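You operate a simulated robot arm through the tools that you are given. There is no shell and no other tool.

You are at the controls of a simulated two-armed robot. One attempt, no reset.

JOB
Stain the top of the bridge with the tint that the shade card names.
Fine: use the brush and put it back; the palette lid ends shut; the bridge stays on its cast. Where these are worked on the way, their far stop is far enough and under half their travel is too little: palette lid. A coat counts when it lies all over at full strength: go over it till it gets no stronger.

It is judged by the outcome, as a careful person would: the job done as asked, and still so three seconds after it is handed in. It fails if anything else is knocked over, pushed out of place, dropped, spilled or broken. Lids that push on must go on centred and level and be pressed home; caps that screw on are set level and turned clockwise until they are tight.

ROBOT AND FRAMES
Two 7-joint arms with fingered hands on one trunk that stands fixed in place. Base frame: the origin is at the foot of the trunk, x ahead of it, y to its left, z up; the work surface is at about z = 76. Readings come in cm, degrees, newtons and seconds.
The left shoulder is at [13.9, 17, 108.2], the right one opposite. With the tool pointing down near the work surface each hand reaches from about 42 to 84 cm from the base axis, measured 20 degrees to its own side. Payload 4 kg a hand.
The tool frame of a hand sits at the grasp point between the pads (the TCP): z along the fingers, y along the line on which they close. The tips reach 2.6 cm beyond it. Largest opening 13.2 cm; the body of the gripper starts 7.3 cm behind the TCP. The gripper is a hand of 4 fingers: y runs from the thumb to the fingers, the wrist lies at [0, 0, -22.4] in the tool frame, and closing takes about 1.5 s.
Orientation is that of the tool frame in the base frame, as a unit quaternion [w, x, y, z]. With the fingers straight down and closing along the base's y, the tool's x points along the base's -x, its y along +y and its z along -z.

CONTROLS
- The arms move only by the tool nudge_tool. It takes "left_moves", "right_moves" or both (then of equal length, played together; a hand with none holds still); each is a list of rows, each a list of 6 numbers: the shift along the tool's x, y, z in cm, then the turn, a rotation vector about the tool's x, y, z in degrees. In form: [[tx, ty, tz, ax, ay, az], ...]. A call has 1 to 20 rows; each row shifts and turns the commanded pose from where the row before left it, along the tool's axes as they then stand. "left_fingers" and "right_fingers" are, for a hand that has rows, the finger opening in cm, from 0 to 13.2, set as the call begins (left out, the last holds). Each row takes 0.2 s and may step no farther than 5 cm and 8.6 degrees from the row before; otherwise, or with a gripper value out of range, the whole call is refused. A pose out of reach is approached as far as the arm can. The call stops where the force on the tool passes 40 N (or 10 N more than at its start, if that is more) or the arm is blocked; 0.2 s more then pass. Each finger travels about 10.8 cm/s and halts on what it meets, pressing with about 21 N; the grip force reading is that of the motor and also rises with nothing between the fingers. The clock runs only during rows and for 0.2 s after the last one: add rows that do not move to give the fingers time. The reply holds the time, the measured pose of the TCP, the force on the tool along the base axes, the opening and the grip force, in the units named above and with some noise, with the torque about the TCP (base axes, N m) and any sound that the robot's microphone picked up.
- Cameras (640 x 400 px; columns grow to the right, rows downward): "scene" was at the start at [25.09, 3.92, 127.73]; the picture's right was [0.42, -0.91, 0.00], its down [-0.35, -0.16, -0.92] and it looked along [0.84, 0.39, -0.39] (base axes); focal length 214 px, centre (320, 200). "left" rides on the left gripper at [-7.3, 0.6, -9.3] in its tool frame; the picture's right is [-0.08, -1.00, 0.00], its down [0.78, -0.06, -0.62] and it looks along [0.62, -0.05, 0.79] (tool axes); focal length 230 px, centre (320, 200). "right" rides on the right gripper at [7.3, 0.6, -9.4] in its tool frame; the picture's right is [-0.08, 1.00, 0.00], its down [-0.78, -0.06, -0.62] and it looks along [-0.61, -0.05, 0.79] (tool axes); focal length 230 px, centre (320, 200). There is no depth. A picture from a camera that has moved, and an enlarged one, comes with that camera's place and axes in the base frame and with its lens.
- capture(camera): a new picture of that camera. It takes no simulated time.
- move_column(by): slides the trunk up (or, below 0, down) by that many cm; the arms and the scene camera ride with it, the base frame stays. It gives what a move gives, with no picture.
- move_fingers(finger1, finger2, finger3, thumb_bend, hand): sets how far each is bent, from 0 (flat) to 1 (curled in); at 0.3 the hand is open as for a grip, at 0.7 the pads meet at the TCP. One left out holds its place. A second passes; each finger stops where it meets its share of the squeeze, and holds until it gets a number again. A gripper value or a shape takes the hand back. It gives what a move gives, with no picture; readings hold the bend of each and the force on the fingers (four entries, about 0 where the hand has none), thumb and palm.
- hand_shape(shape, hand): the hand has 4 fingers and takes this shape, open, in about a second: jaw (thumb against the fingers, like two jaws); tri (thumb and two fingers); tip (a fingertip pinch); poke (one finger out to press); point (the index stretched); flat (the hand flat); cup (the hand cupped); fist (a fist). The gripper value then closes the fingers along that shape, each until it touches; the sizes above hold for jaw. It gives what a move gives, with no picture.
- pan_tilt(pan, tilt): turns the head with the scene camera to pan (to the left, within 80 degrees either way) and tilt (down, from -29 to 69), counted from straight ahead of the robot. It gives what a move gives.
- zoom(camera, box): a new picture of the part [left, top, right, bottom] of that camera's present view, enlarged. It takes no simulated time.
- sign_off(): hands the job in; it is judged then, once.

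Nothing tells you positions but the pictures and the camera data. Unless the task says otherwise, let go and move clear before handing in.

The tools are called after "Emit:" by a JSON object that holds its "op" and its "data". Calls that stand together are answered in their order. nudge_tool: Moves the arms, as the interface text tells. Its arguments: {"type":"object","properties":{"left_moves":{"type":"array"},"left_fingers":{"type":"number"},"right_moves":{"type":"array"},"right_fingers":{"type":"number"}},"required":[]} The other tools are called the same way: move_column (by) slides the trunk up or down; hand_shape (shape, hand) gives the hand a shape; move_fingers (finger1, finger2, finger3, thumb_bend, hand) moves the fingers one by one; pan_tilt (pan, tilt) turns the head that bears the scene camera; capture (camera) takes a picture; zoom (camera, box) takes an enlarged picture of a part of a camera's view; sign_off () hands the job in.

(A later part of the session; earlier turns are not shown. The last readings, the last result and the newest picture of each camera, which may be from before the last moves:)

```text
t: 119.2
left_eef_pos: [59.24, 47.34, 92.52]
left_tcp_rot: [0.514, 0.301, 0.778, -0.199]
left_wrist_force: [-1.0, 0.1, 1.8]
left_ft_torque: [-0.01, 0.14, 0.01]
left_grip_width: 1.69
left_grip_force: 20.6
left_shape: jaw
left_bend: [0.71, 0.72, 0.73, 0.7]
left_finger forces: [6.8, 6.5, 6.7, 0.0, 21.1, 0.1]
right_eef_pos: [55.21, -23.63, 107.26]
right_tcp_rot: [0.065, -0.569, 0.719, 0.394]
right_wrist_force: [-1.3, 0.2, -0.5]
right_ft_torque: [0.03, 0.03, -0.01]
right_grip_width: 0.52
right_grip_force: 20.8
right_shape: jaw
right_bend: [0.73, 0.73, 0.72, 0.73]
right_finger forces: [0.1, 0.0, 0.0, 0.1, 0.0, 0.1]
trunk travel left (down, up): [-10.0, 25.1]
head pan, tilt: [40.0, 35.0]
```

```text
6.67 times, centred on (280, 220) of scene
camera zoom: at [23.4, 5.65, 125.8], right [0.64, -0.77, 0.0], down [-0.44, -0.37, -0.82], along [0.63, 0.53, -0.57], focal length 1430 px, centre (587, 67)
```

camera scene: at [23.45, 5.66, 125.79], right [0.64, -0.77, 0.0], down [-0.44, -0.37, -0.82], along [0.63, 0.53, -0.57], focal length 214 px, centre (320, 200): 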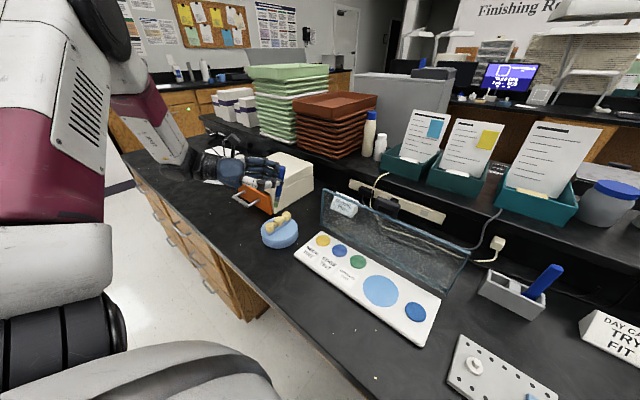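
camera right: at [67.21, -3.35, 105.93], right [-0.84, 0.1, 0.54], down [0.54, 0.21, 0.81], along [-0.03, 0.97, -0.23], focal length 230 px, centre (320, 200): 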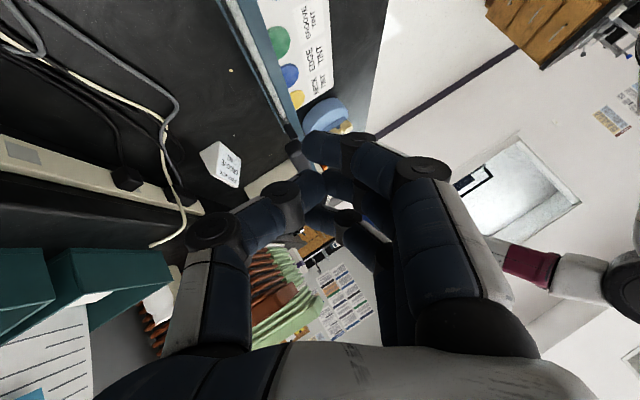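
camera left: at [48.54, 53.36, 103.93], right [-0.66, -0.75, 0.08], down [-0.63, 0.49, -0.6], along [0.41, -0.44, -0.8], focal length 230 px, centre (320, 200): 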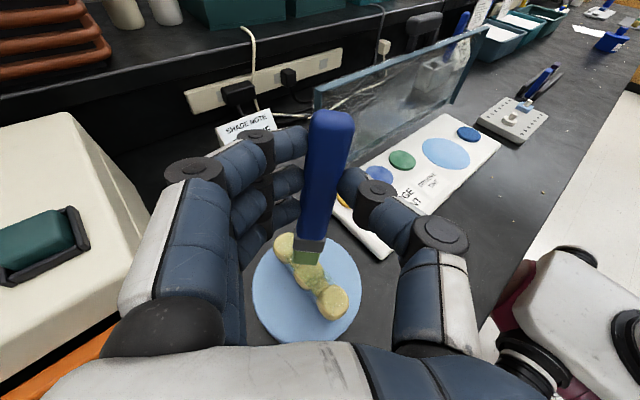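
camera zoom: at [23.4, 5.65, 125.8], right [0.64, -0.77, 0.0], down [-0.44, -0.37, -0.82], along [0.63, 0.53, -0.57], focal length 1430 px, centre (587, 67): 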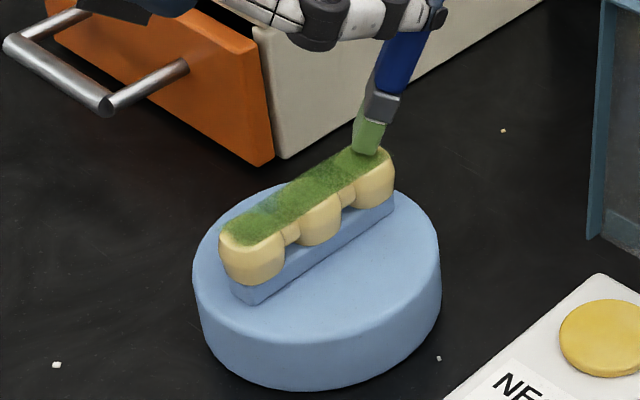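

Nearly all green. The +y edge near the near connector is still weaker, so I'll re-set the brush angle and stroke again with the path shifted toward +y.

Emit:
{"op": "nudge_tool", "data": {"left_moves": [[-1.1, 0, -0.47, 0, 0, 0], [0, 0, 0, 0, -8, 0], [1.0, -2.84, -3.7, 0, 0, 0], [1.0, -2.84, -3.7, 0, 0, 0], [0.68, 0, 0.18, 0, 0, 0], [0.2, 0, 0.05, 0, 0, 0], [0, 0, 0, 0, 0, 0]]}}

Emit:
{"op": "zoom", "data": {"camera": "left", "box": [220, 200, 380, 330]}}

Emit:
{"op": "zoom", "data": {"camera": "scene", "box": [240, 190, 320, 250]}}

```text
t: 120.8
left_eef_pos: [49.83, 48.47, 92.66]
left_tcp_rot: [0.567, 0.286, 0.74, -0.22]
left_wrist_force: [-0.5, -0.4, -1.2]
left_ft_torque: [0.01, 0.01, 0.01]
left_grip_width: 1.64
left_grip_force: 21.0
left_shape: jaw
left_bend: [0.72, 0.72, 0.72, 0.7]
left_finger forces: [6.4, 6.6, 6.6, 0.0, 19.6, 0.0]
right_eef_pos: [55.11, -23.75, 107.33]
right_tcp_rot: [0.064, -0.569, 0.719, 0.394]
right_wrist_force: [0.4, 0.4, -0.5]
right_ft_torque: [0.02, 0.03, 0.0]
right_grip_width: 0.55
right_grip_force: 21.4
right_shape: jaw
right_bend: [0.73, 0.73, 0.72, 0.73]
right_finger forces: [0.1, 0.0, 0.0, 0.0, 0.0, 0.0]
trunk travel left (down, up): [-10.0, 25.1]
head pan, tilt: [40.0, 35.0]
```

```text
3.08 times, centred on (300, 265) of left
camera zoom: at [44.8, 53.63, 102.05], right [-0.66, -0.75, 0.08], down [-0.63, 0.49, -0.6], along [0.41, -0.44, -0.8], focal length 708 px, centre (382, 0)
```

zoom: 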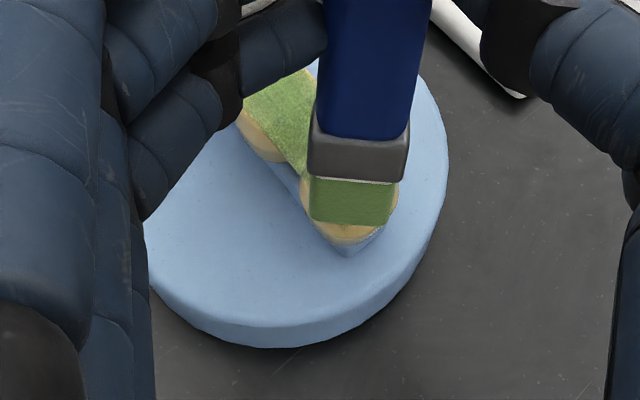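

```text
6.67 times, centred on (280, 220) of scene
camera zoom: at [23.45, 5.68, 125.78], right [0.64, -0.77, 0.0], down [-0.44, -0.37, -0.82], along [0.63, 0.53, -0.57], focal length 1430 px, centre (587, 67)
```

zoom: 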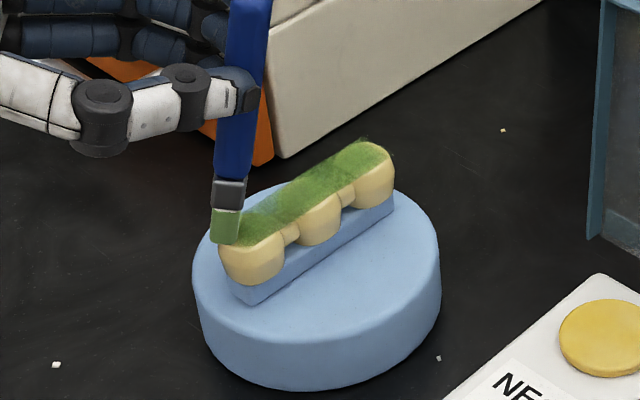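

Emit:
{"op": "nudge_tool", "data": {"left_moves": [[-0.02, 0.302, 0.337, 0, 0, 0], [-0.04, 0.302, 0.337, 0, 0, 0], [-0.087, 0.302, 0.322, 0, 0, 0], [-0.087, 0.302, 0.322, 0, 0, 0], [-0.087, 0.302, 0.322, 0, 0, 0], [-0.087, 0.302, 0.322, 0, 0, 0], [-0.087, 0.302, 0.322, 0, 0, 0], [-0.087, 0.302, 0.322, 0, 0, 0], [-0.087, 0.302, 0.322, 0, 0, 0], [-0.087, 0.302, 0.322, 0, 0, 0]]}}

Emit:
{"op": "zoom", "data": {"camera": "left", "box": [220, 200, 380, 330]}}

Emit:
{"op": "zoom", "data": {"camera": "scene", "box": [240, 190, 320, 250]}}

```text
t: 123.0
left_eef_pos: [54.43, 48.39, 92.73]
left_tcp_rot: [0.566, 0.286, 0.741, -0.219]
left_wrist_force: [-0.2, 0.0, -0.7]
left_ft_torque: [0.0, 0.03, 0.0]
left_grip_width: 1.67
left_grip_force: 21.5
left_shape: jaw
left_bend: [0.72, 0.72, 0.72, 0.7]
left_finger forces: [6.5, 6.6, 6.9, 0.0, 19.9, 0.0]
right_eef_pos: [55.3, -23.79, 107.43]
right_tcp_rot: [0.063, -0.569, 0.719, 0.394]
right_wrist_force: [0.0, 0.3, -0.2]
right_ft_torque: [0.0, 0.0, 0.02]
right_grip_width: 0.54
right_grip_force: 21.5
right_shape: jaw
right_bend: [0.73, 0.73, 0.72, 0.73]
right_finger forces: [0.1, 0.0, 0.1, 0.1, 0.1, 0.0]
trunk travel left (down, up): [-10.0, 25.1]
head pan, tilt: [40.0, 35.0]
```

```text
3.08 times, centred on (300, 265) of left
camera zoom: at [49.38, 53.55, 102.1], right [-0.66, -0.75, 0.08], down [-0.63, 0.49, -0.6], along [0.41, -0.44, -0.8], focal length 708 px, centre (382, 0)
```

zoom: 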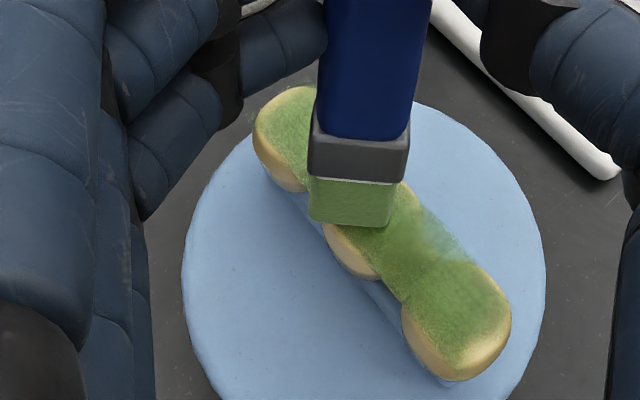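

```text
6.67 times, centred on (280, 220) of scene
camera zoom: at [23.45, 5.67, 125.78], right [0.64, -0.77, 0.0], down [-0.44, -0.37, -0.82], along [0.63, 0.53, -0.57], focal length 1430 px, centre (587, 67)
```

zoom: 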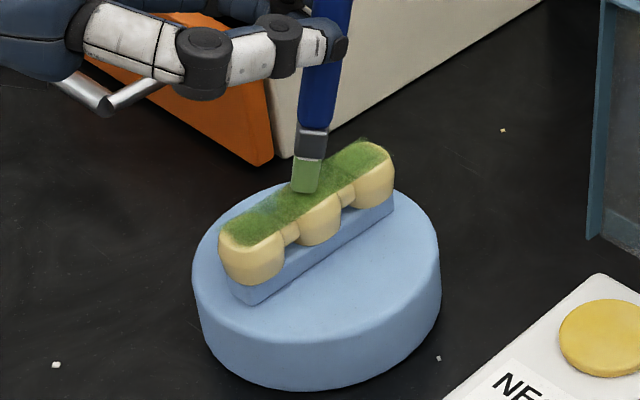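

Emit:
{"op": "nudge_tool", "data": {"left_moves": [[0.06, 0.302, 0.36, 0, 0, 0], [-0.087, 0.302, 0.322, 0, 0, 0], [-0.087, 0.302, 0.322, 0, 0, 0], [-0.087, 0.302, 0.322, 0, 0, 0], [-0.087, 0.302, 0.322, 0, 0, 0], [-0.087, 0.302, 0.322, 0, 0, 0], [-0.087, 0.302, 0.322, 0, 0, 0], [-0.087, 0.302, 0.322, 0, 0, 0], [-0.087, 0.302, 0.322, 0, 0, 0], [-0.087, 0.302, 0.322, 0, 0, 0]]}}

Emit:
{"op": "nudge_tool", "data": {"left_moves": [[-1.93, 0, -0.52, 0, 0, 0], [-3.5, 1.5, -1.5, 0, 0, 0], [0, 0, 0, 0, 0, 0]]}}

Emit:
{"op": "zoom", "data": {"camera": "scene", "box": [240, 195, 310, 245]}}

Emit:
{"op": "capture", "data": {"camera": "left"}}

Emit:
{"op": "zoom", "data": {"camera": "left", "box": [260, 220, 380, 330]}}

```text
t: 125.2
left_eef_pos: [58.8, 48.34, 92.68]
left_tcp_rot: [0.567, 0.286, 0.74, -0.22]
left_wrist_force: [-1.0, 0.5, 0.8]
left_ft_torque: [-0.05, 0.1, -0.04]
left_grip_width: 1.65
left_grip_force: 20.7
left_shape: jaw
left_bend: [0.72, 0.72, 0.73, 0.7]
left_finger forces: [6.7, 6.5, 6.6, 0.0, 20.3, 0.0]
right_eef_pos: [55.31, -23.82, 107.19]
right_tcp_rot: [0.063, -0.568, 0.719, 0.395]
right_wrist_force: [0.2, 0.9, -0.2]
right_ft_torque: [0.01, 0.0, 0.01]
right_grip_width: 0.53
right_grip_force: 20.8
right_shape: jaw
right_bend: [0.73, 0.73, 0.72, 0.73]
right_finger forces: [0.0, 0.0, 0.0, 0.0, 0.0, 0.0]
trunk travel left (down, up): [-10.0, 25.1]
head pan, tilt: [40.0, 35.0]
```

```text
t: 126.0
left_eef_pos: [59.36, 49.9, 98.39]
left_tcp_rot: [0.567, 0.286, 0.74, -0.22]
left_wrist_force: [0.3, 0.8, -0.5]
left_ft_torque: [-0.01, -0.01, 0.03]
left_grip_width: 1.66
left_grip_force: 21.1
left_shape: jaw
left_bend: [0.72, 0.72, 0.72, 0.7]
left_finger forces: [6.6, 6.7, 6.8, 0.0, 19.9, 0.0]
right_eef_pos: [55.28, -23.69, 107.3]
right_tcp_rot: [0.063, -0.569, 0.719, 0.394]
right_wrist_force: [-0.2, 0.1, -0.1]
right_ft_torque: [0.0, 0.02, 0.0]
right_grip_width: 0.53
right_grip_force: 21.1
right_shape: jaw
right_bend: [0.73, 0.73, 0.72, 0.73]
right_finger forces: [0.0, 0.0, 0.1, 0.0, 0.1, 0.1]
trunk travel left (down, up): [-10.0, 25.1]
head pan, tilt: [40.0, 35.0]
```

```text
8.00 times, centred on (275, 220) of scene
camera zoom: at [23.47, 5.68, 125.77], right [0.64, -0.77, 0.0], down [-0.44, -0.37, -0.82], along [0.63, 0.53, -0.57], focal length 1716 px, centre (680, 40)
```

zoom: 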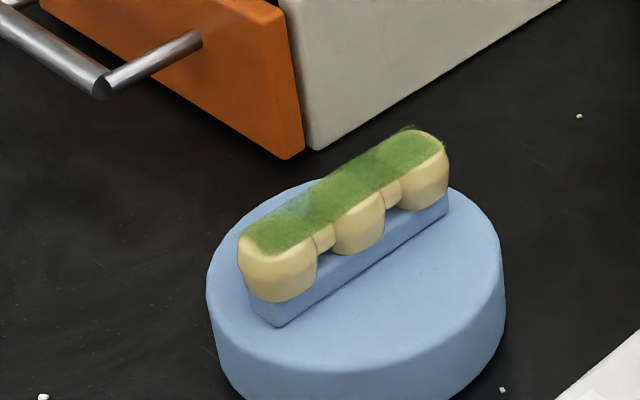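

```text
taken
camera left: at [54.49, 55.06, 107.73], right [-0.66, -0.75, 0.08], down [-0.63, 0.49, -0.6], along [0.41, -0.44, -0.8], focal length 230 px, centre (320, 200)
```

left: 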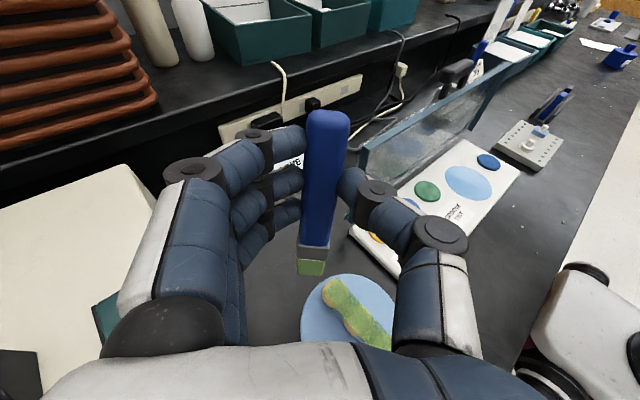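

```text
3.64 times, centred on (320, 275) of left
camera zoom: at [54.49, 55.06, 107.73], right [-0.66, -0.75, 0.08], down [-0.63, 0.49, -0.6], along [0.41, -0.44, -0.8], focal length 837 px, centre (320, -73)
```

zoom: 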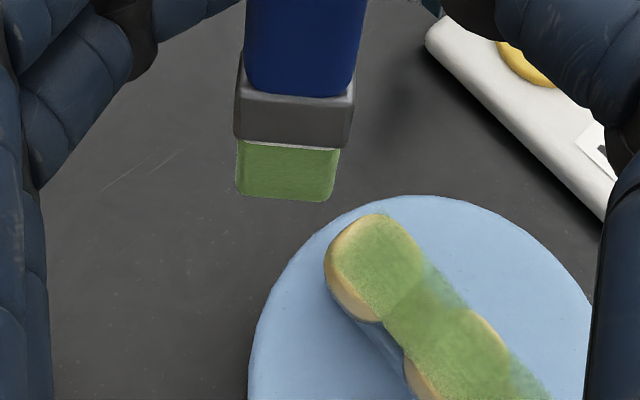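

The coat is strong and nearly uniform. A lighter patch remains at the +y edge between near and middle teeth. I'll do another pass along the +y side.

Emit:
{"op": "nudge_tool", "data": {"left_moves": [[2.1, -2.48, -1.65, 0, 0, 0], [2.1, -2.48, -1.65, 0, 0, 0], [2.1, -2.48, -1.65, 0, 0, 0], [0.7, 0, 0.19, 0, 0, 0], [0.25, 0, 0.07, 0, 0, 0], [0, 0, 0, 0, 0, 0]]}}

Emit:
{"op": "zoom", "data": {"camera": "scene", "box": [240, 190, 320, 250]}}

Emit:
{"op": "zoom", "data": {"camera": "left", "box": [220, 200, 380, 330]}}

```text
t: 127.3
left_eef_pos: [49.71, 48.72, 92.61]
left_tcp_rot: [0.567, 0.287, 0.74, -0.22]
left_wrist_force: [0.4, 0.4, 1.6]
left_ft_torque: [-0.01, 0.02, -0.01]
left_grip_width: 1.67
left_grip_force: 21.0
left_shape: jaw
left_bend: [0.72, 0.72, 0.72, 0.7]
left_finger forces: [6.7, 6.6, 6.7, 0.0, 19.9, 0.1]
right_eef_pos: [55.26, -23.7, 107.17]
right_tcp_rot: [0.064, -0.569, 0.72, 0.393]
right_wrist_force: [0.5, -0.3, -0.4]
right_ft_torque: [0.03, -0.03, 0.03]
right_grip_width: 0.54
right_grip_force: 21.0
right_shape: jaw
right_bend: [0.73, 0.73, 0.72, 0.73]
right_finger forces: [0.0, 0.1, 0.0, 0.0, 0.0, 0.0]
trunk travel left (down, up): [-10.0, 25.1]
head pan, tilt: [40.0, 35.0]
```

```text
6.67 times, centred on (280, 220) of scene
camera zoom: at [23.43, 5.65, 125.79], right [0.64, -0.77, 0.0], down [-0.44, -0.37, -0.82], along [0.63, 0.53, -0.57], focal length 1430 px, centre (587, 67)
```

zoom: 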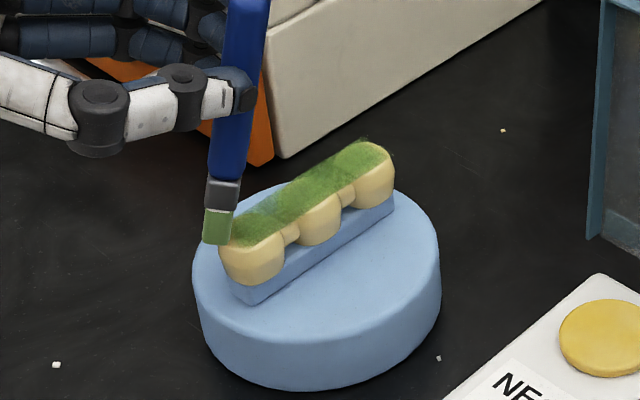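

```text
3.08 times, centred on (300, 265) of left
camera zoom: at [44.75, 53.79, 101.99], right [-0.66, -0.75, 0.07], down [-0.63, 0.49, -0.6], along [0.41, -0.44, -0.8], focal length 708 px, centre (382, 0)
```

zoom: 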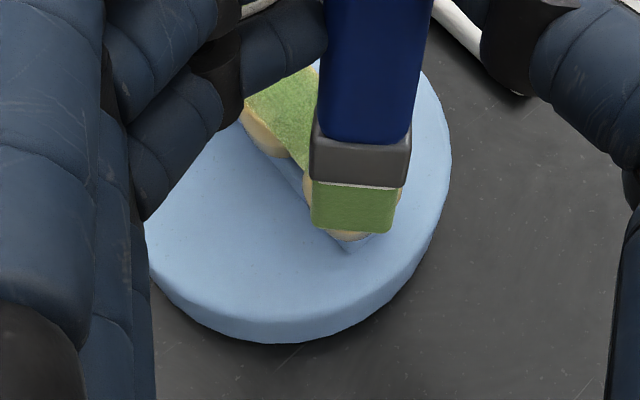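

Emit:
{"op": "nudge_tool", "data": {"left_moves": [[-0.087, 0.302, 0.322, 0, 0, 0], [-0.087, 0.302, 0.322, 0, 0, 0], [-0.087, 0.302, 0.322, 0, 0, 0], [-0.087, 0.302, 0.322, 0, 0, 0], [-0.087, 0.302, 0.322, 0, 0, 0], [-0.087, 0.302, 0.322, 0, 0, 0], [-0.087, 0.302, 0.322, 0, 0, 0], [-0.087, 0.302, 0.322, 0, 0, 0], [-0.087, 0.302, 0.322, 0, 0, 0], [-0.087, 0.302, 0.322, 0, 0, 0], [-0.087, 0.302, 0.322, 0, 0, 0], [-0.087, 0.302, 0.322, 0, 0, 0], [-0.087, 0.302, 0.322, 0, 0, 0], [-0.087, 0.302, 0.322, 0, 0, 0], [-0.087, 0.302, 0.322, 0, 0, 0], [-0.087, 0.302, 0.322, 0, 0, 0], [-0.087, 0.302, 0.322, 0, 0, 0], [-0.087, 0.302, 0.322, 0, 0, 0], [-0.087, 0.302, 0.322, 0, 0, 0], [-0.087, 0.302, 0.322, 0, 0, 0]]}}

Emit:
{"op": "zoom", "data": {"camera": "scene", "box": [240, 195, 310, 245]}}

Emit:
{"op": "zoom", "data": {"camera": "left", "box": [260, 220, 420, 350]}}

```text
t: 131.6
left_eef_pos: [58.62, 48.51, 92.66]
left_tcp_rot: [0.567, 0.286, 0.74, -0.22]
left_wrist_force: [0.5, -0.4, -0.5]
left_ft_torque: [0.02, -0.03, 0.01]
left_grip_width: 1.66
left_grip_force: 21.1
left_shape: jaw
left_bend: [0.72, 0.72, 0.72, 0.7]
left_finger forces: [6.7, 6.7, 6.8, 0.0, 20.1, 0.1]
right_eef_pos: [55.15, -23.68, 107.3]
right_tcp_rot: [0.064, -0.569, 0.719, 0.394]
right_wrist_force: [0.2, 0.8, 0.2]
right_ft_torque: [0.03, 0.02, -0.01]
right_grip_width: 0.57
right_grip_force: 21.0
right_shape: jaw
right_bend: [0.73, 0.73, 0.72, 0.73]
right_finger forces: [0.0, 0.0, 0.0, 0.1, 0.0, 0.1]
trunk travel left (down, up): [-10.0, 25.1]
head pan, tilt: [40.0, 35.0]
```

```text
8.00 times, centred on (275, 220) of scene
camera zoom: at [23.43, 5.67, 125.79], right [0.64, -0.77, 0.0], down [-0.44, -0.37, -0.82], along [0.63, 0.53, -0.57], focal length 1716 px, centre (680, 40)
```

zoom: 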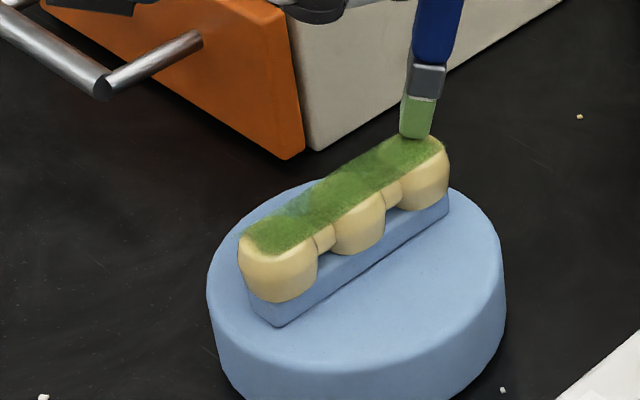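

```text
3.08 times, centred on (340, 285) of left
camera zoom: at [53.7, 53.75, 102.0], right [-0.66, -0.75, 0.08], down [-0.63, 0.49, -0.6], along [0.41, -0.44, -0.8], focal length 708 px, centre (258, -62)
```

zoom: 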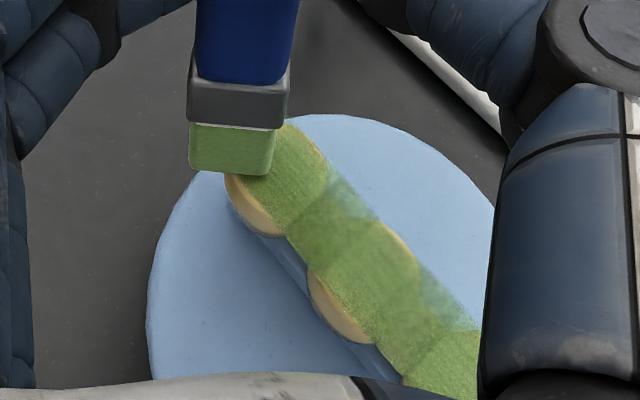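

I'll do the next pass along the -y side, where the strip over the gaps still looks thinner.

Emit:
{"op": "nudge_tool", "data": {"left_moves": [[-1.06, 0, -0.29, 0, 0, 0], [0.72, -3.58, -2.66, 0, 0, 0], [0.72, -3.58, -2.66, 0, 0, 0], [0.75, 0, 0.2, 0, 0, 0], [0.27, 0, 0.07, 0, 0, 0], [0, 0, 0, 0, 0, 0]]}}

Emit:
{"op": "zoom", "data": {"camera": "scene", "box": [240, 190, 320, 250]}}

Emit:
{"op": "zoom", "data": {"camera": "left", "box": [220, 200, 380, 330]}}

```text
t: 132.9
left_eef_pos: [49.71, 46.88, 92.54]
left_tcp_rot: [0.566, 0.287, 0.741, -0.22]
left_wrist_force: [0.0, -1.6, 1.1]
left_ft_torque: [-0.01, 0.03, -0.02]
left_grip_width: 1.66
left_grip_force: 20.7
left_shape: jaw
left_bend: [0.72, 0.72, 0.72, 0.7]
left_finger forces: [6.6, 6.5, 6.5, 0.1, 19.7, 0.0]
right_eef_pos: [55.28, -23.72, 107.34]
right_tcp_rot: [0.064, -0.569, 0.719, 0.394]
right_wrist_force: [-0.1, 0.3, -0.1]
right_ft_torque: [-0.01, -0.02, 0.01]
right_grip_width: 0.53
right_grip_force: 20.9
right_shape: jaw
right_bend: [0.73, 0.73, 0.72, 0.73]
right_finger forces: [0.1, 0.0, 0.1, 0.0, 0.0, 0.0]
trunk travel left (down, up): [-10.0, 25.1]
head pan, tilt: [40.0, 35.0]
```

```text
6.67 times, centred on (280, 220) of scene
camera zoom: at [23.43, 5.66, 125.79], right [0.64, -0.77, 0.0], down [-0.44, -0.37, -0.82], along [0.63, 0.53, -0.57], focal length 1430 px, centre (587, 67)
```

zoom: 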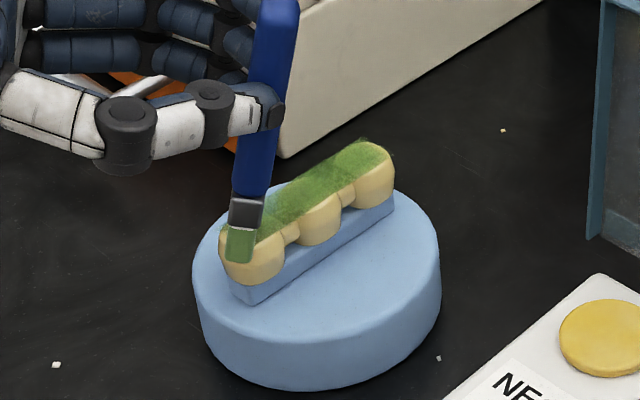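

```text
3.08 times, centred on (300, 265) of left
camera zoom: at [44.74, 52.11, 102.0], right [-0.66, -0.75, 0.08], down [-0.63, 0.49, -0.6], along [0.41, -0.44, -0.8], focal length 708 px, centre (382, 0)
```

zoom: 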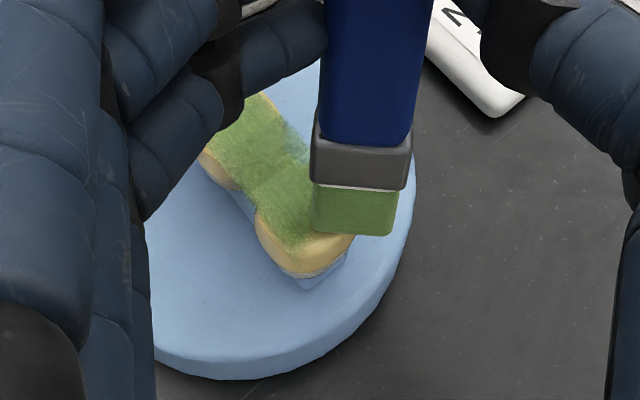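

Emit:
{"op": "nudge_tool", "data": {"left_moves": [[-0.107, 0.302, 0.317, 0, 0, 0], [-0.087, 0.302, 0.322, 0, 0, 0], [-0.087, 0.302, 0.322, 0, 0, 0], [-0.087, 0.302, 0.322, 0, 0, 0], [-0.087, 0.302, 0.322, 0, 0, 0], [-0.087, 0.302, 0.322, 0, 0, 0], [-0.087, 0.302, 0.322, 0, 0, 0], [-0.087, 0.302, 0.322, 0, 0, 0], [-0.087, 0.302, 0.322, 0, 0, 0], [-0.087, 0.302, 0.322, 0, 0, 0]]}}

Emit:
{"op": "nudge_tool", "data": {"left_moves": [[-0.087, 0.302, 0.322, 0, 0, 0], [-0.087, 0.302, 0.322, 0, 0, 0], [-0.087, 0.302, 0.322, 0, 0, 0], [-0.087, 0.302, 0.322, 0, 0, 0], [-0.087, 0.302, 0.322, 0, 0, 0], [-0.087, 0.302, 0.322, 0, 0, 0], [-0.087, 0.302, 0.322, 0, 0, 0], [-0.087, 0.302, 0.322, 0, 0, 0], [-0.087, 0.302, 0.322, 0, 0, 0], [-0.087, 0.302, 0.322, 0, 0, 0]]}}

Emit:
{"op": "zoom", "data": {"camera": "scene", "box": [240, 195, 310, 245]}}

Emit:
{"op": "zoom", "data": {"camera": "left", "box": [260, 220, 420, 350]}}

```text
t: 135.2
left_eef_pos: [54.17, 47.01, 92.73]
left_tcp_rot: [0.567, 0.286, 0.741, -0.219]
left_wrist_force: [0.4, -0.4, -0.5]
left_ft_torque: [0.02, 0.03, -0.02]
left_grip_width: 1.67
left_grip_force: 21.0
left_shape: jaw
left_bend: [0.72, 0.72, 0.72, 0.7]
left_finger forces: [6.5, 6.5, 6.6, 0.1, 19.6, 0.0]
right_eef_pos: [55.15, -23.67, 107.3]
right_tcp_rot: [0.064, -0.569, 0.719, 0.394]
right_wrist_force: [0.0, 0.2, -0.3]
right_ft_torque: [0.01, 0.03, -0.02]
right_grip_width: 0.56
right_grip_force: 21.0
right_shape: jaw
right_bend: [0.73, 0.73, 0.72, 0.73]
right_finger forces: [0.1, 0.0, 0.0, 0.0, 0.0, 0.0]
trunk travel left (down, up): [-10.0, 25.1]
head pan, tilt: [40.0, 35.0]
```

```text
t: 137.3
left_eef_pos: [58.65, 47.12, 92.75]
left_tcp_rot: [0.568, 0.285, 0.74, -0.22]
left_wrist_force: [0.3, -0.2, -0.5]
left_ft_torque: [0.02, -0.01, 0.02]
left_grip_width: 1.69
left_grip_force: 20.9
left_shape: jaw
left_bend: [0.72, 0.72, 0.72, 0.7]
left_finger forces: [6.5, 6.5, 6.6, 0.0, 19.5, 0.1]
right_eef_pos: [55.23, -23.7, 107.21]
right_tcp_rot: [0.063, -0.569, 0.719, 0.394]
right_wrist_force: [0.5, -0.1, 0.0]
right_ft_torque: [0.01, -0.01, 0.02]
right_grip_width: 0.52
right_grip_force: 21.2
right_shape: jaw
right_bend: [0.73, 0.73, 0.72, 0.73]
right_finger forces: [0.1, 0.0, 0.1, 0.1, 0.0, 0.0]
trunk travel left (down, up): [-10.0, 25.1]
head pan, tilt: [40.0, 35.0]
```

```text
8.00 times, centred on (275, 220) of scene
camera zoom: at [23.44, 5.67, 125.78], right [0.64, -0.77, 0.0], down [-0.44, -0.37, -0.82], along [0.63, 0.53, -0.57], focal length 1716 px, centre (680, 40)
```

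zoom: 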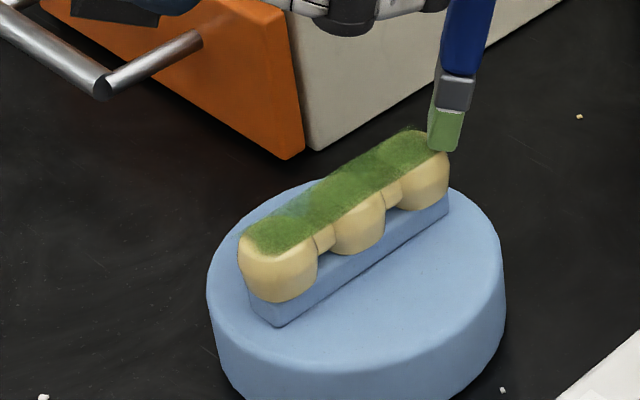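

```text
3.08 times, centred on (340, 285) of left
camera zoom: at [53.75, 52.25, 102.12], right [-0.66, -0.75, 0.08], down [-0.63, 0.49, -0.6], along [0.41, -0.44, -0.8], focal length 708 px, centre (258, -62)
```

zoom: 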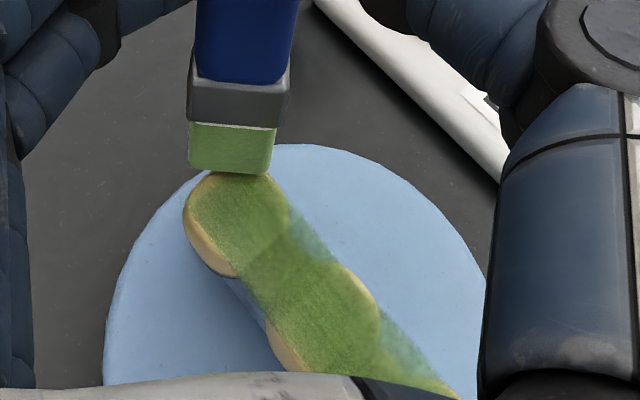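

Emit:
{"op": "nudge_tool", "data": {"left_moves": [[-1.06, 0, -0.29, 0, 0, 0], [0.86, -2.98, -3.2, 0, 0, 0], [0.86, -2.98, -3.2, 0, 0, 0], [0.85, 0, 0.23, 0, 0, 0], [0.25, 0, 0.07, 0, 0, 0], [0.15, 0, 0.04, 0, 0, 0], [0, 0, 0, 0, 0, 0]]}}

Emit:
{"op": "zoom", "data": {"camera": "scene", "box": [240, 190, 320, 250]}}

```text
t: 138.9
left_eef_pos: [49.82, 47.14, 92.71]
left_tcp_rot: [0.567, 0.287, 0.74, -0.22]
left_wrist_force: [-0.3, -0.1, 0.6]
left_ft_torque: [-0.02, -0.01, -0.01]
left_grip_width: 1.69
left_grip_force: 20.5
left_shape: jaw
left_bend: [0.72, 0.72, 0.72, 0.7]
left_finger forces: [6.5, 6.4, 6.4, 0.0, 19.3, 0.0]
right_eef_pos: [55.19, -23.65, 107.27]
right_tcp_rot: [0.063, -0.569, 0.719, 0.394]
right_wrist_force: [0.3, -0.1, -0.2]
right_ft_torque: [0.04, -0.01, -0.02]
right_grip_width: 0.54
right_grip_force: 21.2
right_shape: jaw
right_bend: [0.73, 0.73, 0.72, 0.73]
right_finger forces: [0.0, 0.0, 0.0, 0.1, 0.0, 0.0]
trunk travel left (down, up): [-10.0, 25.1]
head pan, tilt: [40.0, 35.0]
```

```text
6.67 times, centred on (280, 220) of scene
camera zoom: at [23.44, 5.67, 125.79], right [0.64, -0.77, 0.0], down [-0.44, -0.37, -0.82], along [0.63, 0.53, -0.57], focal length 1430 px, centre (587, 67)
```

zoom: 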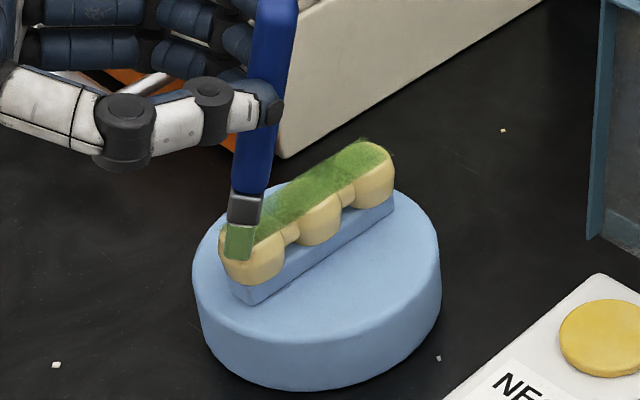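

Emit:
{"op": "nudge_tool", "data": {"left_moves": [[-0.04, 0.302, 0.335, 0, 0, 0], [-0.04, 0.302, 0.335, 0, 0, 0], [-0.087, 0.302, 0.322, 0, 0, 0], [-0.087, 0.302, 0.322, 0, 0, 0], [-0.087, 0.302, 0.322, 0, 0, 0], [-0.087, 0.302, 0.322, 0, 0, 0], [-0.087, 0.302, 0.322, 0, 0, 0]]}}

Emit:
{"op": "nudge_tool", "data": {"left_moves": [[-0.06, 0.302, 0.33, 0, 0, 0], [-0.087, 0.302, 0.322, 0, 0, 0], [-0.087, 0.302, 0.322, 0, 0, 0], [-0.087, 0.302, 0.322, 0, 0, 0], [-0.087, 0.302, 0.322, 0, 0, 0], [-0.087, 0.302, 0.322, 0, 0, 0]]}}

Emit:
{"op": "zoom", "data": {"camera": "scene", "box": [240, 195, 310, 245]}}

Emit:
{"op": "zoom", "data": {"camera": "left", "box": [260, 220, 420, 350]}}

```text
t: 140.6
left_eef_pos: [52.96, 47.0, 92.6]
left_tcp_rot: [0.567, 0.286, 0.741, -0.219]
left_wrist_force: [-1.1, -0.1, 1.7]
left_ft_torque: [0.03, 0.12, 0.03]
left_grip_width: 1.67
left_grip_force: 21.1
left_shape: jaw
left_bend: [0.71, 0.72, 0.73, 0.7]
left_finger forces: [6.7, 6.5, 6.5, 0.1, 20.8, 0.0]
right_eef_pos: [55.12, -23.67, 107.26]
right_tcp_rot: [0.065, -0.569, 0.719, 0.394]
right_wrist_force: [0.1, 0.4, -1.2]
right_ft_torque: [-0.02, 0.01, -0.01]
right_grip_width: 0.54
right_grip_force: 21.1
right_shape: jaw
right_bend: [0.73, 0.73, 0.72, 0.73]
right_finger forces: [0.1, 0.0, 0.0, 0.1, 0.1, 0.1]
trunk travel left (down, up): [-10.0, 25.1]
head pan, tilt: [40.0, 35.0]
```

```text
t: 141.9
left_eef_pos: [55.59, 46.95, 92.52]
left_tcp_rot: [0.567, 0.286, 0.74, -0.22]
left_wrist_force: [-1.2, -1.1, 1.2]
left_ft_torque: [0.0, 0.08, 0.01]
left_grip_width: 1.68
left_grip_force: 21.4
left_shape: jaw
left_bend: [0.71, 0.72, 0.73, 0.7]
left_finger forces: [7.0, 6.7, 5.9, 0.1, 20.7, 0.1]
right_eef_pos: [55.18, -23.68, 107.27]
right_tcp_rot: [0.064, -0.568, 0.719, 0.394]
right_wrist_force: [0.2, -0.3, -0.4]
right_ft_torque: [0.03, 0.0, -0.01]
right_grip_width: 0.51
right_grip_force: 20.8
right_shape: jaw
right_bend: [0.73, 0.73, 0.72, 0.73]
right_finger forces: [0.0, 0.0, 0.0, 0.1, 0.1, 0.0]
trunk travel left (down, up): [-10.0, 25.1]
head pan, tilt: [40.0, 35.0]
```

```text
8.00 times, centred on (275, 220) of scene
camera zoom: at [23.42, 5.65, 125.79], right [0.64, -0.77, 0.0], down [-0.44, -0.37, -0.82], along [0.63, 0.53, -0.57], focal length 1716 px, centre (680, 40)
```

zoom: 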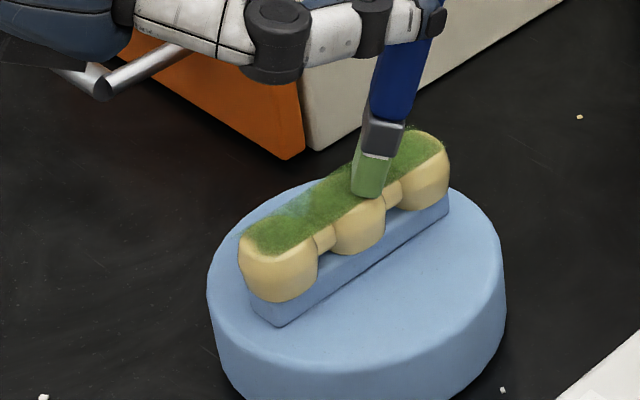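

```text
3.08 times, centred on (340, 285) of left
camera zoom: at [50.58, 52.21, 101.91], right [-0.66, -0.75, 0.08], down [-0.63, 0.49, -0.6], along [0.41, -0.44, -0.8], focal length 708 px, centre (258, -62)
```

zoom: 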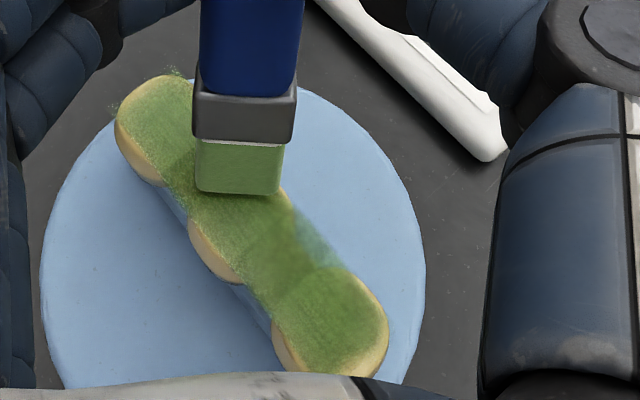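

Emit:
{"op": "nudge_tool", "data": {"left_moves": [[-0.087, 0.302, 0.322, 0, 0, 0], [-0.087, 0.302, 0.322, 0, 0, 0], [-0.087, 0.302, 0.322, 0, 0, 0], [-0.087, 0.302, 0.322, 0, 0, 0], [-0.087, 0.302, 0.322, 0, 0, 0], [-0.087, 0.302, 0.322, 0, 0, 0], [-0.087, 0.302, 0.322, 0, 0, 0]]}}

Emit:
{"op": "nudge_tool", "data": {"left_moves": [[-1.5, 0, -0.4, 0, 0, 0], [0, 0, 0, 0, 0, 0]]}}

Emit:
{"op": "zoom", "data": {"camera": "scene", "box": [240, 195, 310, 245]}}

Emit:
{"op": "zoom", "data": {"camera": "left", "box": [260, 220, 420, 350]}}

```text
t: 143.6
left_eef_pos: [58.68, 46.99, 92.53]
left_tcp_rot: [0.567, 0.286, 0.74, -0.22]
left_wrist_force: [-1.6, 0.6, 1.1]
left_ft_torque: [0.01, 0.1, -0.01]
left_grip_width: 1.64
left_grip_force: 20.8
left_shape: jaw
left_bend: [0.71, 0.72, 0.73, 0.7]
left_finger forces: [6.9, 6.7, 6.6, 0.1, 21.1, 0.1]
right_eef_pos: [55.26, -23.83, 107.3]
right_tcp_rot: [0.064, -0.569, 0.72, 0.393]
right_wrist_force: [0.0, 0.0, 0.1]
right_ft_torque: [-0.03, -0.01, 0.02]
right_grip_width: 0.51
right_grip_force: 20.9
right_shape: jaw
right_bend: [0.73, 0.73, 0.72, 0.73]
right_finger forces: [0.0, 0.1, 0.0, 0.0, 0.0, 0.0]
trunk travel left (down, up): [-10.0, 25.1]
head pan, tilt: [40.0, 35.0]
```

```text
t: 144.2
left_eef_pos: [58.76, 46.86, 94.04]
left_tcp_rot: [0.567, 0.285, 0.741, -0.219]
left_wrist_force: [-0.4, 0.1, -0.2]
left_ft_torque: [0.0, 0.01, 0.01]
left_grip_width: 1.68
left_grip_force: 21.1
left_shape: jaw
left_bend: [0.72, 0.72, 0.73, 0.7]
left_finger forces: [6.7, 6.9, 6.5, 0.0, 20.1, 0.0]
right_eef_pos: [55.16, -23.64, 107.18]
right_tcp_rot: [0.063, -0.569, 0.719, 0.395]
right_wrist_force: [-0.4, -0.5, -0.7]
right_ft_torque: [0.02, 0.04, 0.02]
right_grip_width: 0.56
right_grip_force: 20.7
right_shape: jaw
right_bend: [0.73, 0.73, 0.72, 0.73]
right_finger forces: [0.0, 0.1, 0.0, 0.0, 0.0, 0.0]
trunk travel left (down, up): [-10.0, 25.1]
head pan, tilt: [40.0, 35.0]
```

```text
8.00 times, centred on (275, 220) of scene
camera zoom: at [23.46, 5.68, 125.78], right [0.64, -0.77, 0.0], down [-0.44, -0.37, -0.82], along [0.63, 0.53, -0.57], focal length 1716 px, centre (680, 40)
```

zoom: 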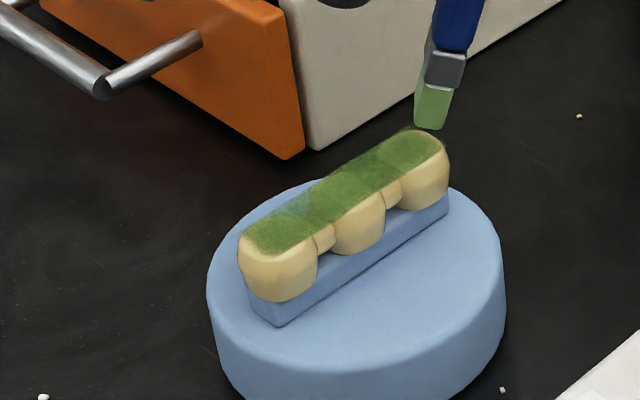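

```text
3.08 times, centred on (340, 285) of left
camera zoom: at [53.73, 52.13, 103.32], right [-0.66, -0.75, 0.08], down [-0.63, 0.49, -0.6], along [0.41, -0.44, -0.8], focal length 708 px, centre (258, -62)
```

zoom: 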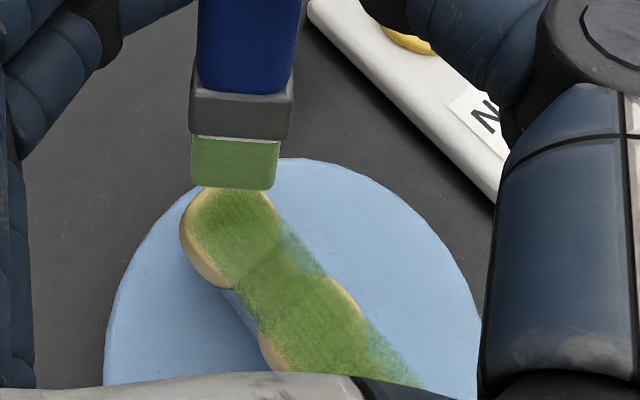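

Another contact pass on the +y side, over the remaining thin spots.

Emit:
{"op": "nudge_tool", "data": {"left_moves": [[1.17, -2.41, -3.55, 0, 0, 0], [1.17, -2.41, -3.55, 0, 0, 0], [0.7, 0, 0.19, 0, 0, 0], [0.33, 0, 0.09, 0, 0, 0], [0, 0, 0, 0, 0, 0]]}}

Emit:
{"op": "nudge_tool", "data": {"left_moves": [[-0.05, 0.302, 0.33, 0, 0, 0], [-0.087, 0.302, 0.322, 0, 0, 0], [-0.087, 0.302, 0.322, 0, 0, 0], [-0.087, 0.302, 0.322, 0, 0, 0], [-0.087, 0.302, 0.322, 0, 0, 0], [-0.087, 0.302, 0.322, 0, 0, 0]]}}

Emit:
{"op": "zoom", "data": {"camera": "scene", "box": [240, 195, 310, 245]}}

Emit:
{"op": "zoom", "data": {"camera": "left", "box": [260, 220, 420, 350]}}

```text
t: 145.3
left_eef_pos: [49.88, 48.22, 92.58]
left_tcp_rot: [0.568, 0.287, 0.74, -0.22]
left_wrist_force: [-0.7, 0.2, 3.4]
left_ft_torque: [-0.01, -0.04, 0.0]
left_grip_width: 1.67
left_grip_force: 21.2
left_shape: jaw
left_bend: [0.72, 0.72, 0.73, 0.7]
left_finger forces: [6.4, 7.0, 6.7, 0.0, 20.1, 0.0]
right_eef_pos: [55.16, -23.74, 107.32]
right_tcp_rot: [0.063, -0.569, 0.719, 0.394]
right_wrist_force: [0.2, -0.5, -0.3]
right_ft_torque: [-0.04, -0.02, -0.01]
right_grip_width: 0.53
right_grip_force: 20.9
right_shape: jaw
right_bend: [0.73, 0.73, 0.72, 0.73]
right_finger forces: [0.0, 0.1, 0.1, 0.0, 0.0, 0.0]
trunk travel left (down, up): [-10.0, 25.1]
head pan, tilt: [40.0, 35.0]
```

```text
t: 146.8
left_eef_pos: [52.61, 48.36, 92.63]
left_tcp_rot: [0.567, 0.286, 0.74, -0.219]
left_wrist_force: [-1.3, 0.2, -0.2]
left_ft_torque: [0.03, 0.07, 0.02]
left_grip_width: 1.69
left_grip_force: 20.9
left_shape: jaw
left_bend: [0.72, 0.72, 0.73, 0.7]
left_finger forces: [6.3, 6.9, 6.8, 0.0, 20.3, 0.1]
right_eef_pos: [55.11, -23.79, 107.3]
right_tcp_rot: [0.063, -0.568, 0.719, 0.394]
right_wrist_force: [0.7, -0.4, -0.5]
right_ft_torque: [0.01, 0.01, 0.0]
right_grip_width: 0.54
right_grip_force: 21.3
right_shape: jaw
right_bend: [0.73, 0.73, 0.72, 0.73]
right_finger forces: [0.1, 0.0, 0.0, 0.0, 0.1, 0.0]
trunk travel left (down, up): [-10.0, 25.1]
head pan, tilt: [40.0, 35.0]
```

```text
8.00 times, centred on (275, 220) of scene
camera zoom: at [23.44, 5.67, 125.78], right [0.64, -0.77, 0.0], down [-0.44, -0.37, -0.82], along [0.63, 0.53, -0.57], focal length 1716 px, centre (680, 40)
```

zoom: 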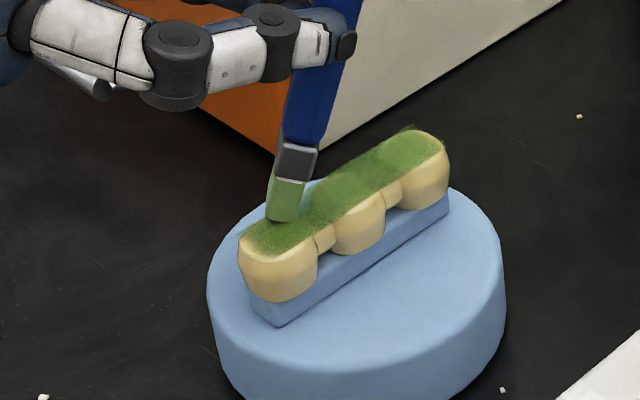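

```text
3.08 times, centred on (340, 285) of left
camera zoom: at [47.64, 53.53, 101.9], right [-0.66, -0.75, 0.08], down [-0.63, 0.49, -0.6], along [0.41, -0.44, -0.8], focal length 708 px, centre (258, -62)
```

zoom: 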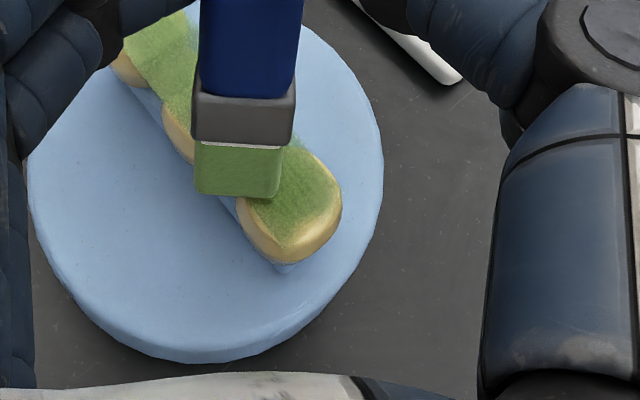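

Emit:
{"op": "nudge_tool", "data": {"left_moves": [[0.08, 0.1, 0.13, 0, 0, 0], [-0.04, 0.134, 0.143, 0, 0, 0], [-0.04, 0.134, 0.143, 0, 0, 0], [-0.087, 0.302, 0.322, 0, 0, 0], [-0.087, 0.302, 0.322, 0, 0, 0], [-0.087, 0.302, 0.322, 0, 0, 0], [-0.087, 0.302, 0.322, 0, 0, 0], [-0.087, 0.302, 0.322, 0, 0, 0]]}}

Emit:
{"op": "nudge_tool", "data": {"left_moves": [[-0.087, 0.302, 0.322, 0, 0, 0], [-0.087, 0.302, 0.322, 0, 0, 0], [-0.087, 0.302, 0.322, 0, 0, 0], [-0.087, 0.302, 0.322, 0, 0, 0], [-0.087, 0.302, 0.322, 0, 0, 0], [-0.087, 0.302, 0.322, 0, 0, 0], [-0.087, 0.302, 0.322, 0, 0, 0]]}}

Emit:
{"op": "zoom", "data": {"camera": "scene", "box": [240, 195, 310, 245]}}

Emit:
{"op": "zoom", "data": {"camera": "left", "box": [260, 220, 420, 350]}}

```text
t: 148.6
left_eef_pos: [55.4, 48.48, 92.43]
left_tcp_rot: [0.567, 0.286, 0.741, -0.219]
left_wrist_force: [-0.7, -0.3, 0.2]
left_ft_torque: [0.02, 0.08, 0.02]
left_grip_width: 1.65
left_grip_force: 21.2
left_shape: jaw
left_bend: [0.72, 0.72, 0.73, 0.7]
left_finger forces: [6.8, 6.8, 6.9, 0.0, 20.7, 0.1]
right_eef_pos: [55.24, -23.71, 107.24]
right_tcp_rot: [0.065, -0.568, 0.719, 0.395]
right_wrist_force: [-0.9, 0.2, -1.1]
right_ft_torque: [0.01, -0.01, 0.03]
right_grip_width: 0.55
right_grip_force: 20.9
right_shape: jaw
right_bend: [0.73, 0.73, 0.72, 0.73]
right_finger forces: [0.0, 0.1, 0.0, 0.1, 0.0, 0.0]
trunk travel left (down, up): [-10.0, 25.1]
head pan, tilt: [40.0, 35.0]
```

```text
t: 150.2
left_eef_pos: [58.61, 48.39, 92.49]
left_tcp_rot: [0.566, 0.287, 0.741, -0.219]
left_wrist_force: [-0.3, 0.3, 1.8]
left_ft_torque: [-0.02, 0.02, 0.0]
left_grip_width: 1.68
left_grip_force: 20.8
left_shape: jaw
left_bend: [0.72, 0.72, 0.73, 0.7]
left_finger forces: [6.8, 6.8, 6.6, 0.1, 20.6, 0.0]
right_eef_pos: [55.23, -23.55, 107.28]
right_tcp_rot: [0.064, -0.568, 0.72, 0.394]
right_wrist_force: [-0.6, 0.4, -0.3]
right_ft_torque: [-0.02, -0.01, 0.0]
right_grip_width: 0.55
right_grip_force: 20.7
right_shape: jaw
right_bend: [0.73, 0.73, 0.72, 0.73]
right_finger forces: [0.0, 0.1, 0.0, 0.1, 0.0, 0.0]
trunk travel left (down, up): [-10.0, 25.1]
head pan, tilt: [40.0, 35.0]
```

```text
8.00 times, centred on (275, 220) of scene
camera zoom: at [23.42, 5.66, 125.79], right [0.64, -0.77, 0.0], down [-0.44, -0.37, -0.82], along [0.63, 0.53, -0.57], focal length 1716 px, centre (680, 40)
```

zoom: 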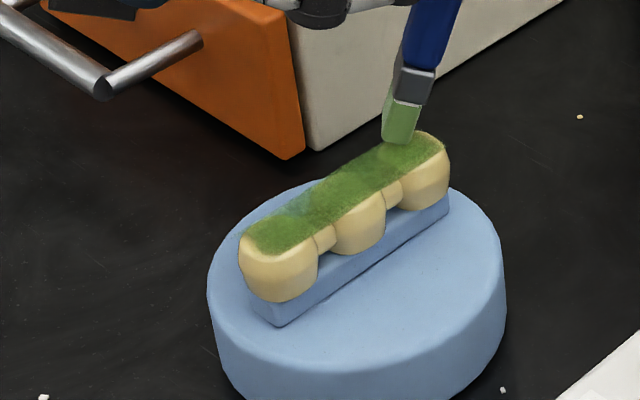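

```text
3.08 times, centred on (340, 285) of left
camera zoom: at [53.66, 53.64, 101.86], right [-0.66, -0.75, 0.07], down [-0.63, 0.49, -0.6], along [0.41, -0.44, -0.8], focal length 708 px, centre (258, -62)
```

zoom: 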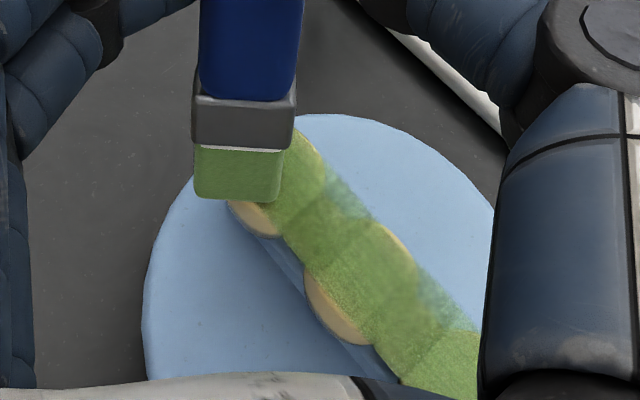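

Emit:
{"op": "nudge_tool", "data": {"left_moves": [[-1.06, 0, -0.29, 0, 0, 0], [0, 0, 0, 0, -6, 0], [0.47, -3.68, -2.9, 0, 0, 0], [0.47, -3.68, -2.9, 0, 0, 0], [0.7, 0, 0.11, 0, 0, 0], [0.3, 0, 0.05, 0, 0, 0], [0, 0, 0, 0, 0, 0]]}}

Emit:
{"op": "zoom", "data": {"camera": "scene", "box": [240, 195, 310, 245]}}

Emit:
{"op": "zoom", "data": {"camera": "left", "box": [220, 200, 380, 330]}}

```text
t: 151.8
left_eef_pos: [49.3, 46.96, 92.65]
left_tcp_rot: [0.605, 0.274, 0.71, -0.234]
left_wrist_force: [-0.6, -0.1, -1.1]
left_ft_torque: [0.01, -0.01, -0.02]
left_grip_width: 1.64
left_grip_force: 20.7
left_shape: jaw
left_bend: [0.72, 0.72, 0.73, 0.7]
left_finger forces: [6.5, 6.7, 6.3, 0.0, 19.6, 0.1]
right_eef_pos: [55.18, -23.75, 107.27]
right_tcp_rot: [0.064, -0.569, 0.719, 0.394]
right_wrist_force: [0.8, 0.1, 0.4]
right_ft_torque: [0.02, 0.02, -0.01]
right_grip_width: 0.52
right_grip_force: 21.1
right_shape: jaw
right_bend: [0.73, 0.73, 0.72, 0.73]
right_finger forces: [0.0, 0.0, 0.0, 0.0, 0.0, 0.0]
trunk travel left (down, up): [-10.0, 25.1]
head pan, tilt: [40.0, 35.0]
```

```text
8.00 times, centred on (275, 220) of scene
camera zoom: at [23.44, 5.68, 125.78], right [0.64, -0.77, 0.0], down [-0.44, -0.37, -0.82], along [0.63, 0.53, -0.57], focal length 1716 px, centre (680, 40)
```

zoom: 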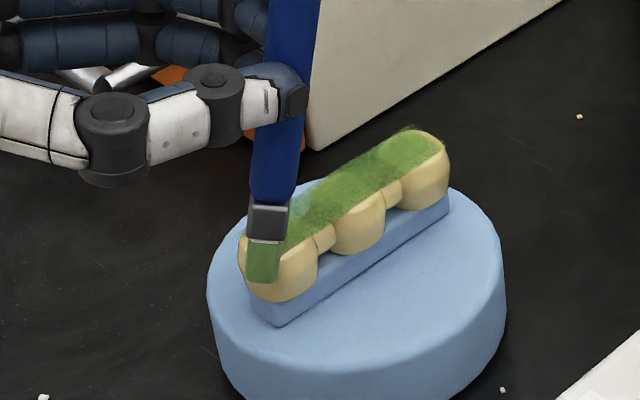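

```text
3.08 times, centred on (300, 265) of left
camera zoom: at [43.59, 52.71, 101.16], right [-0.66, -0.75, 0.08], down [-0.58, 0.45, -0.68], along [0.47, -0.49, -0.73], focal length 708 px, centre (382, 0)
```

zoom: 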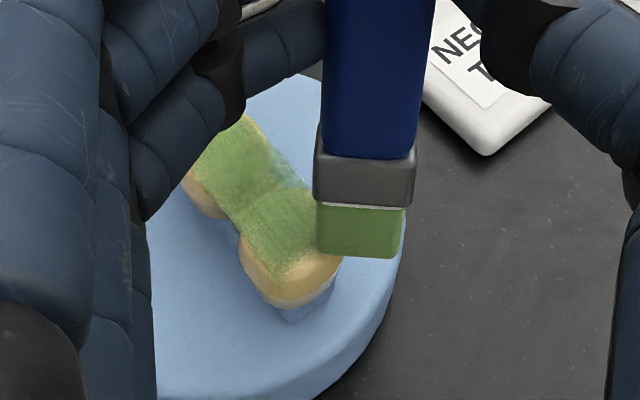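

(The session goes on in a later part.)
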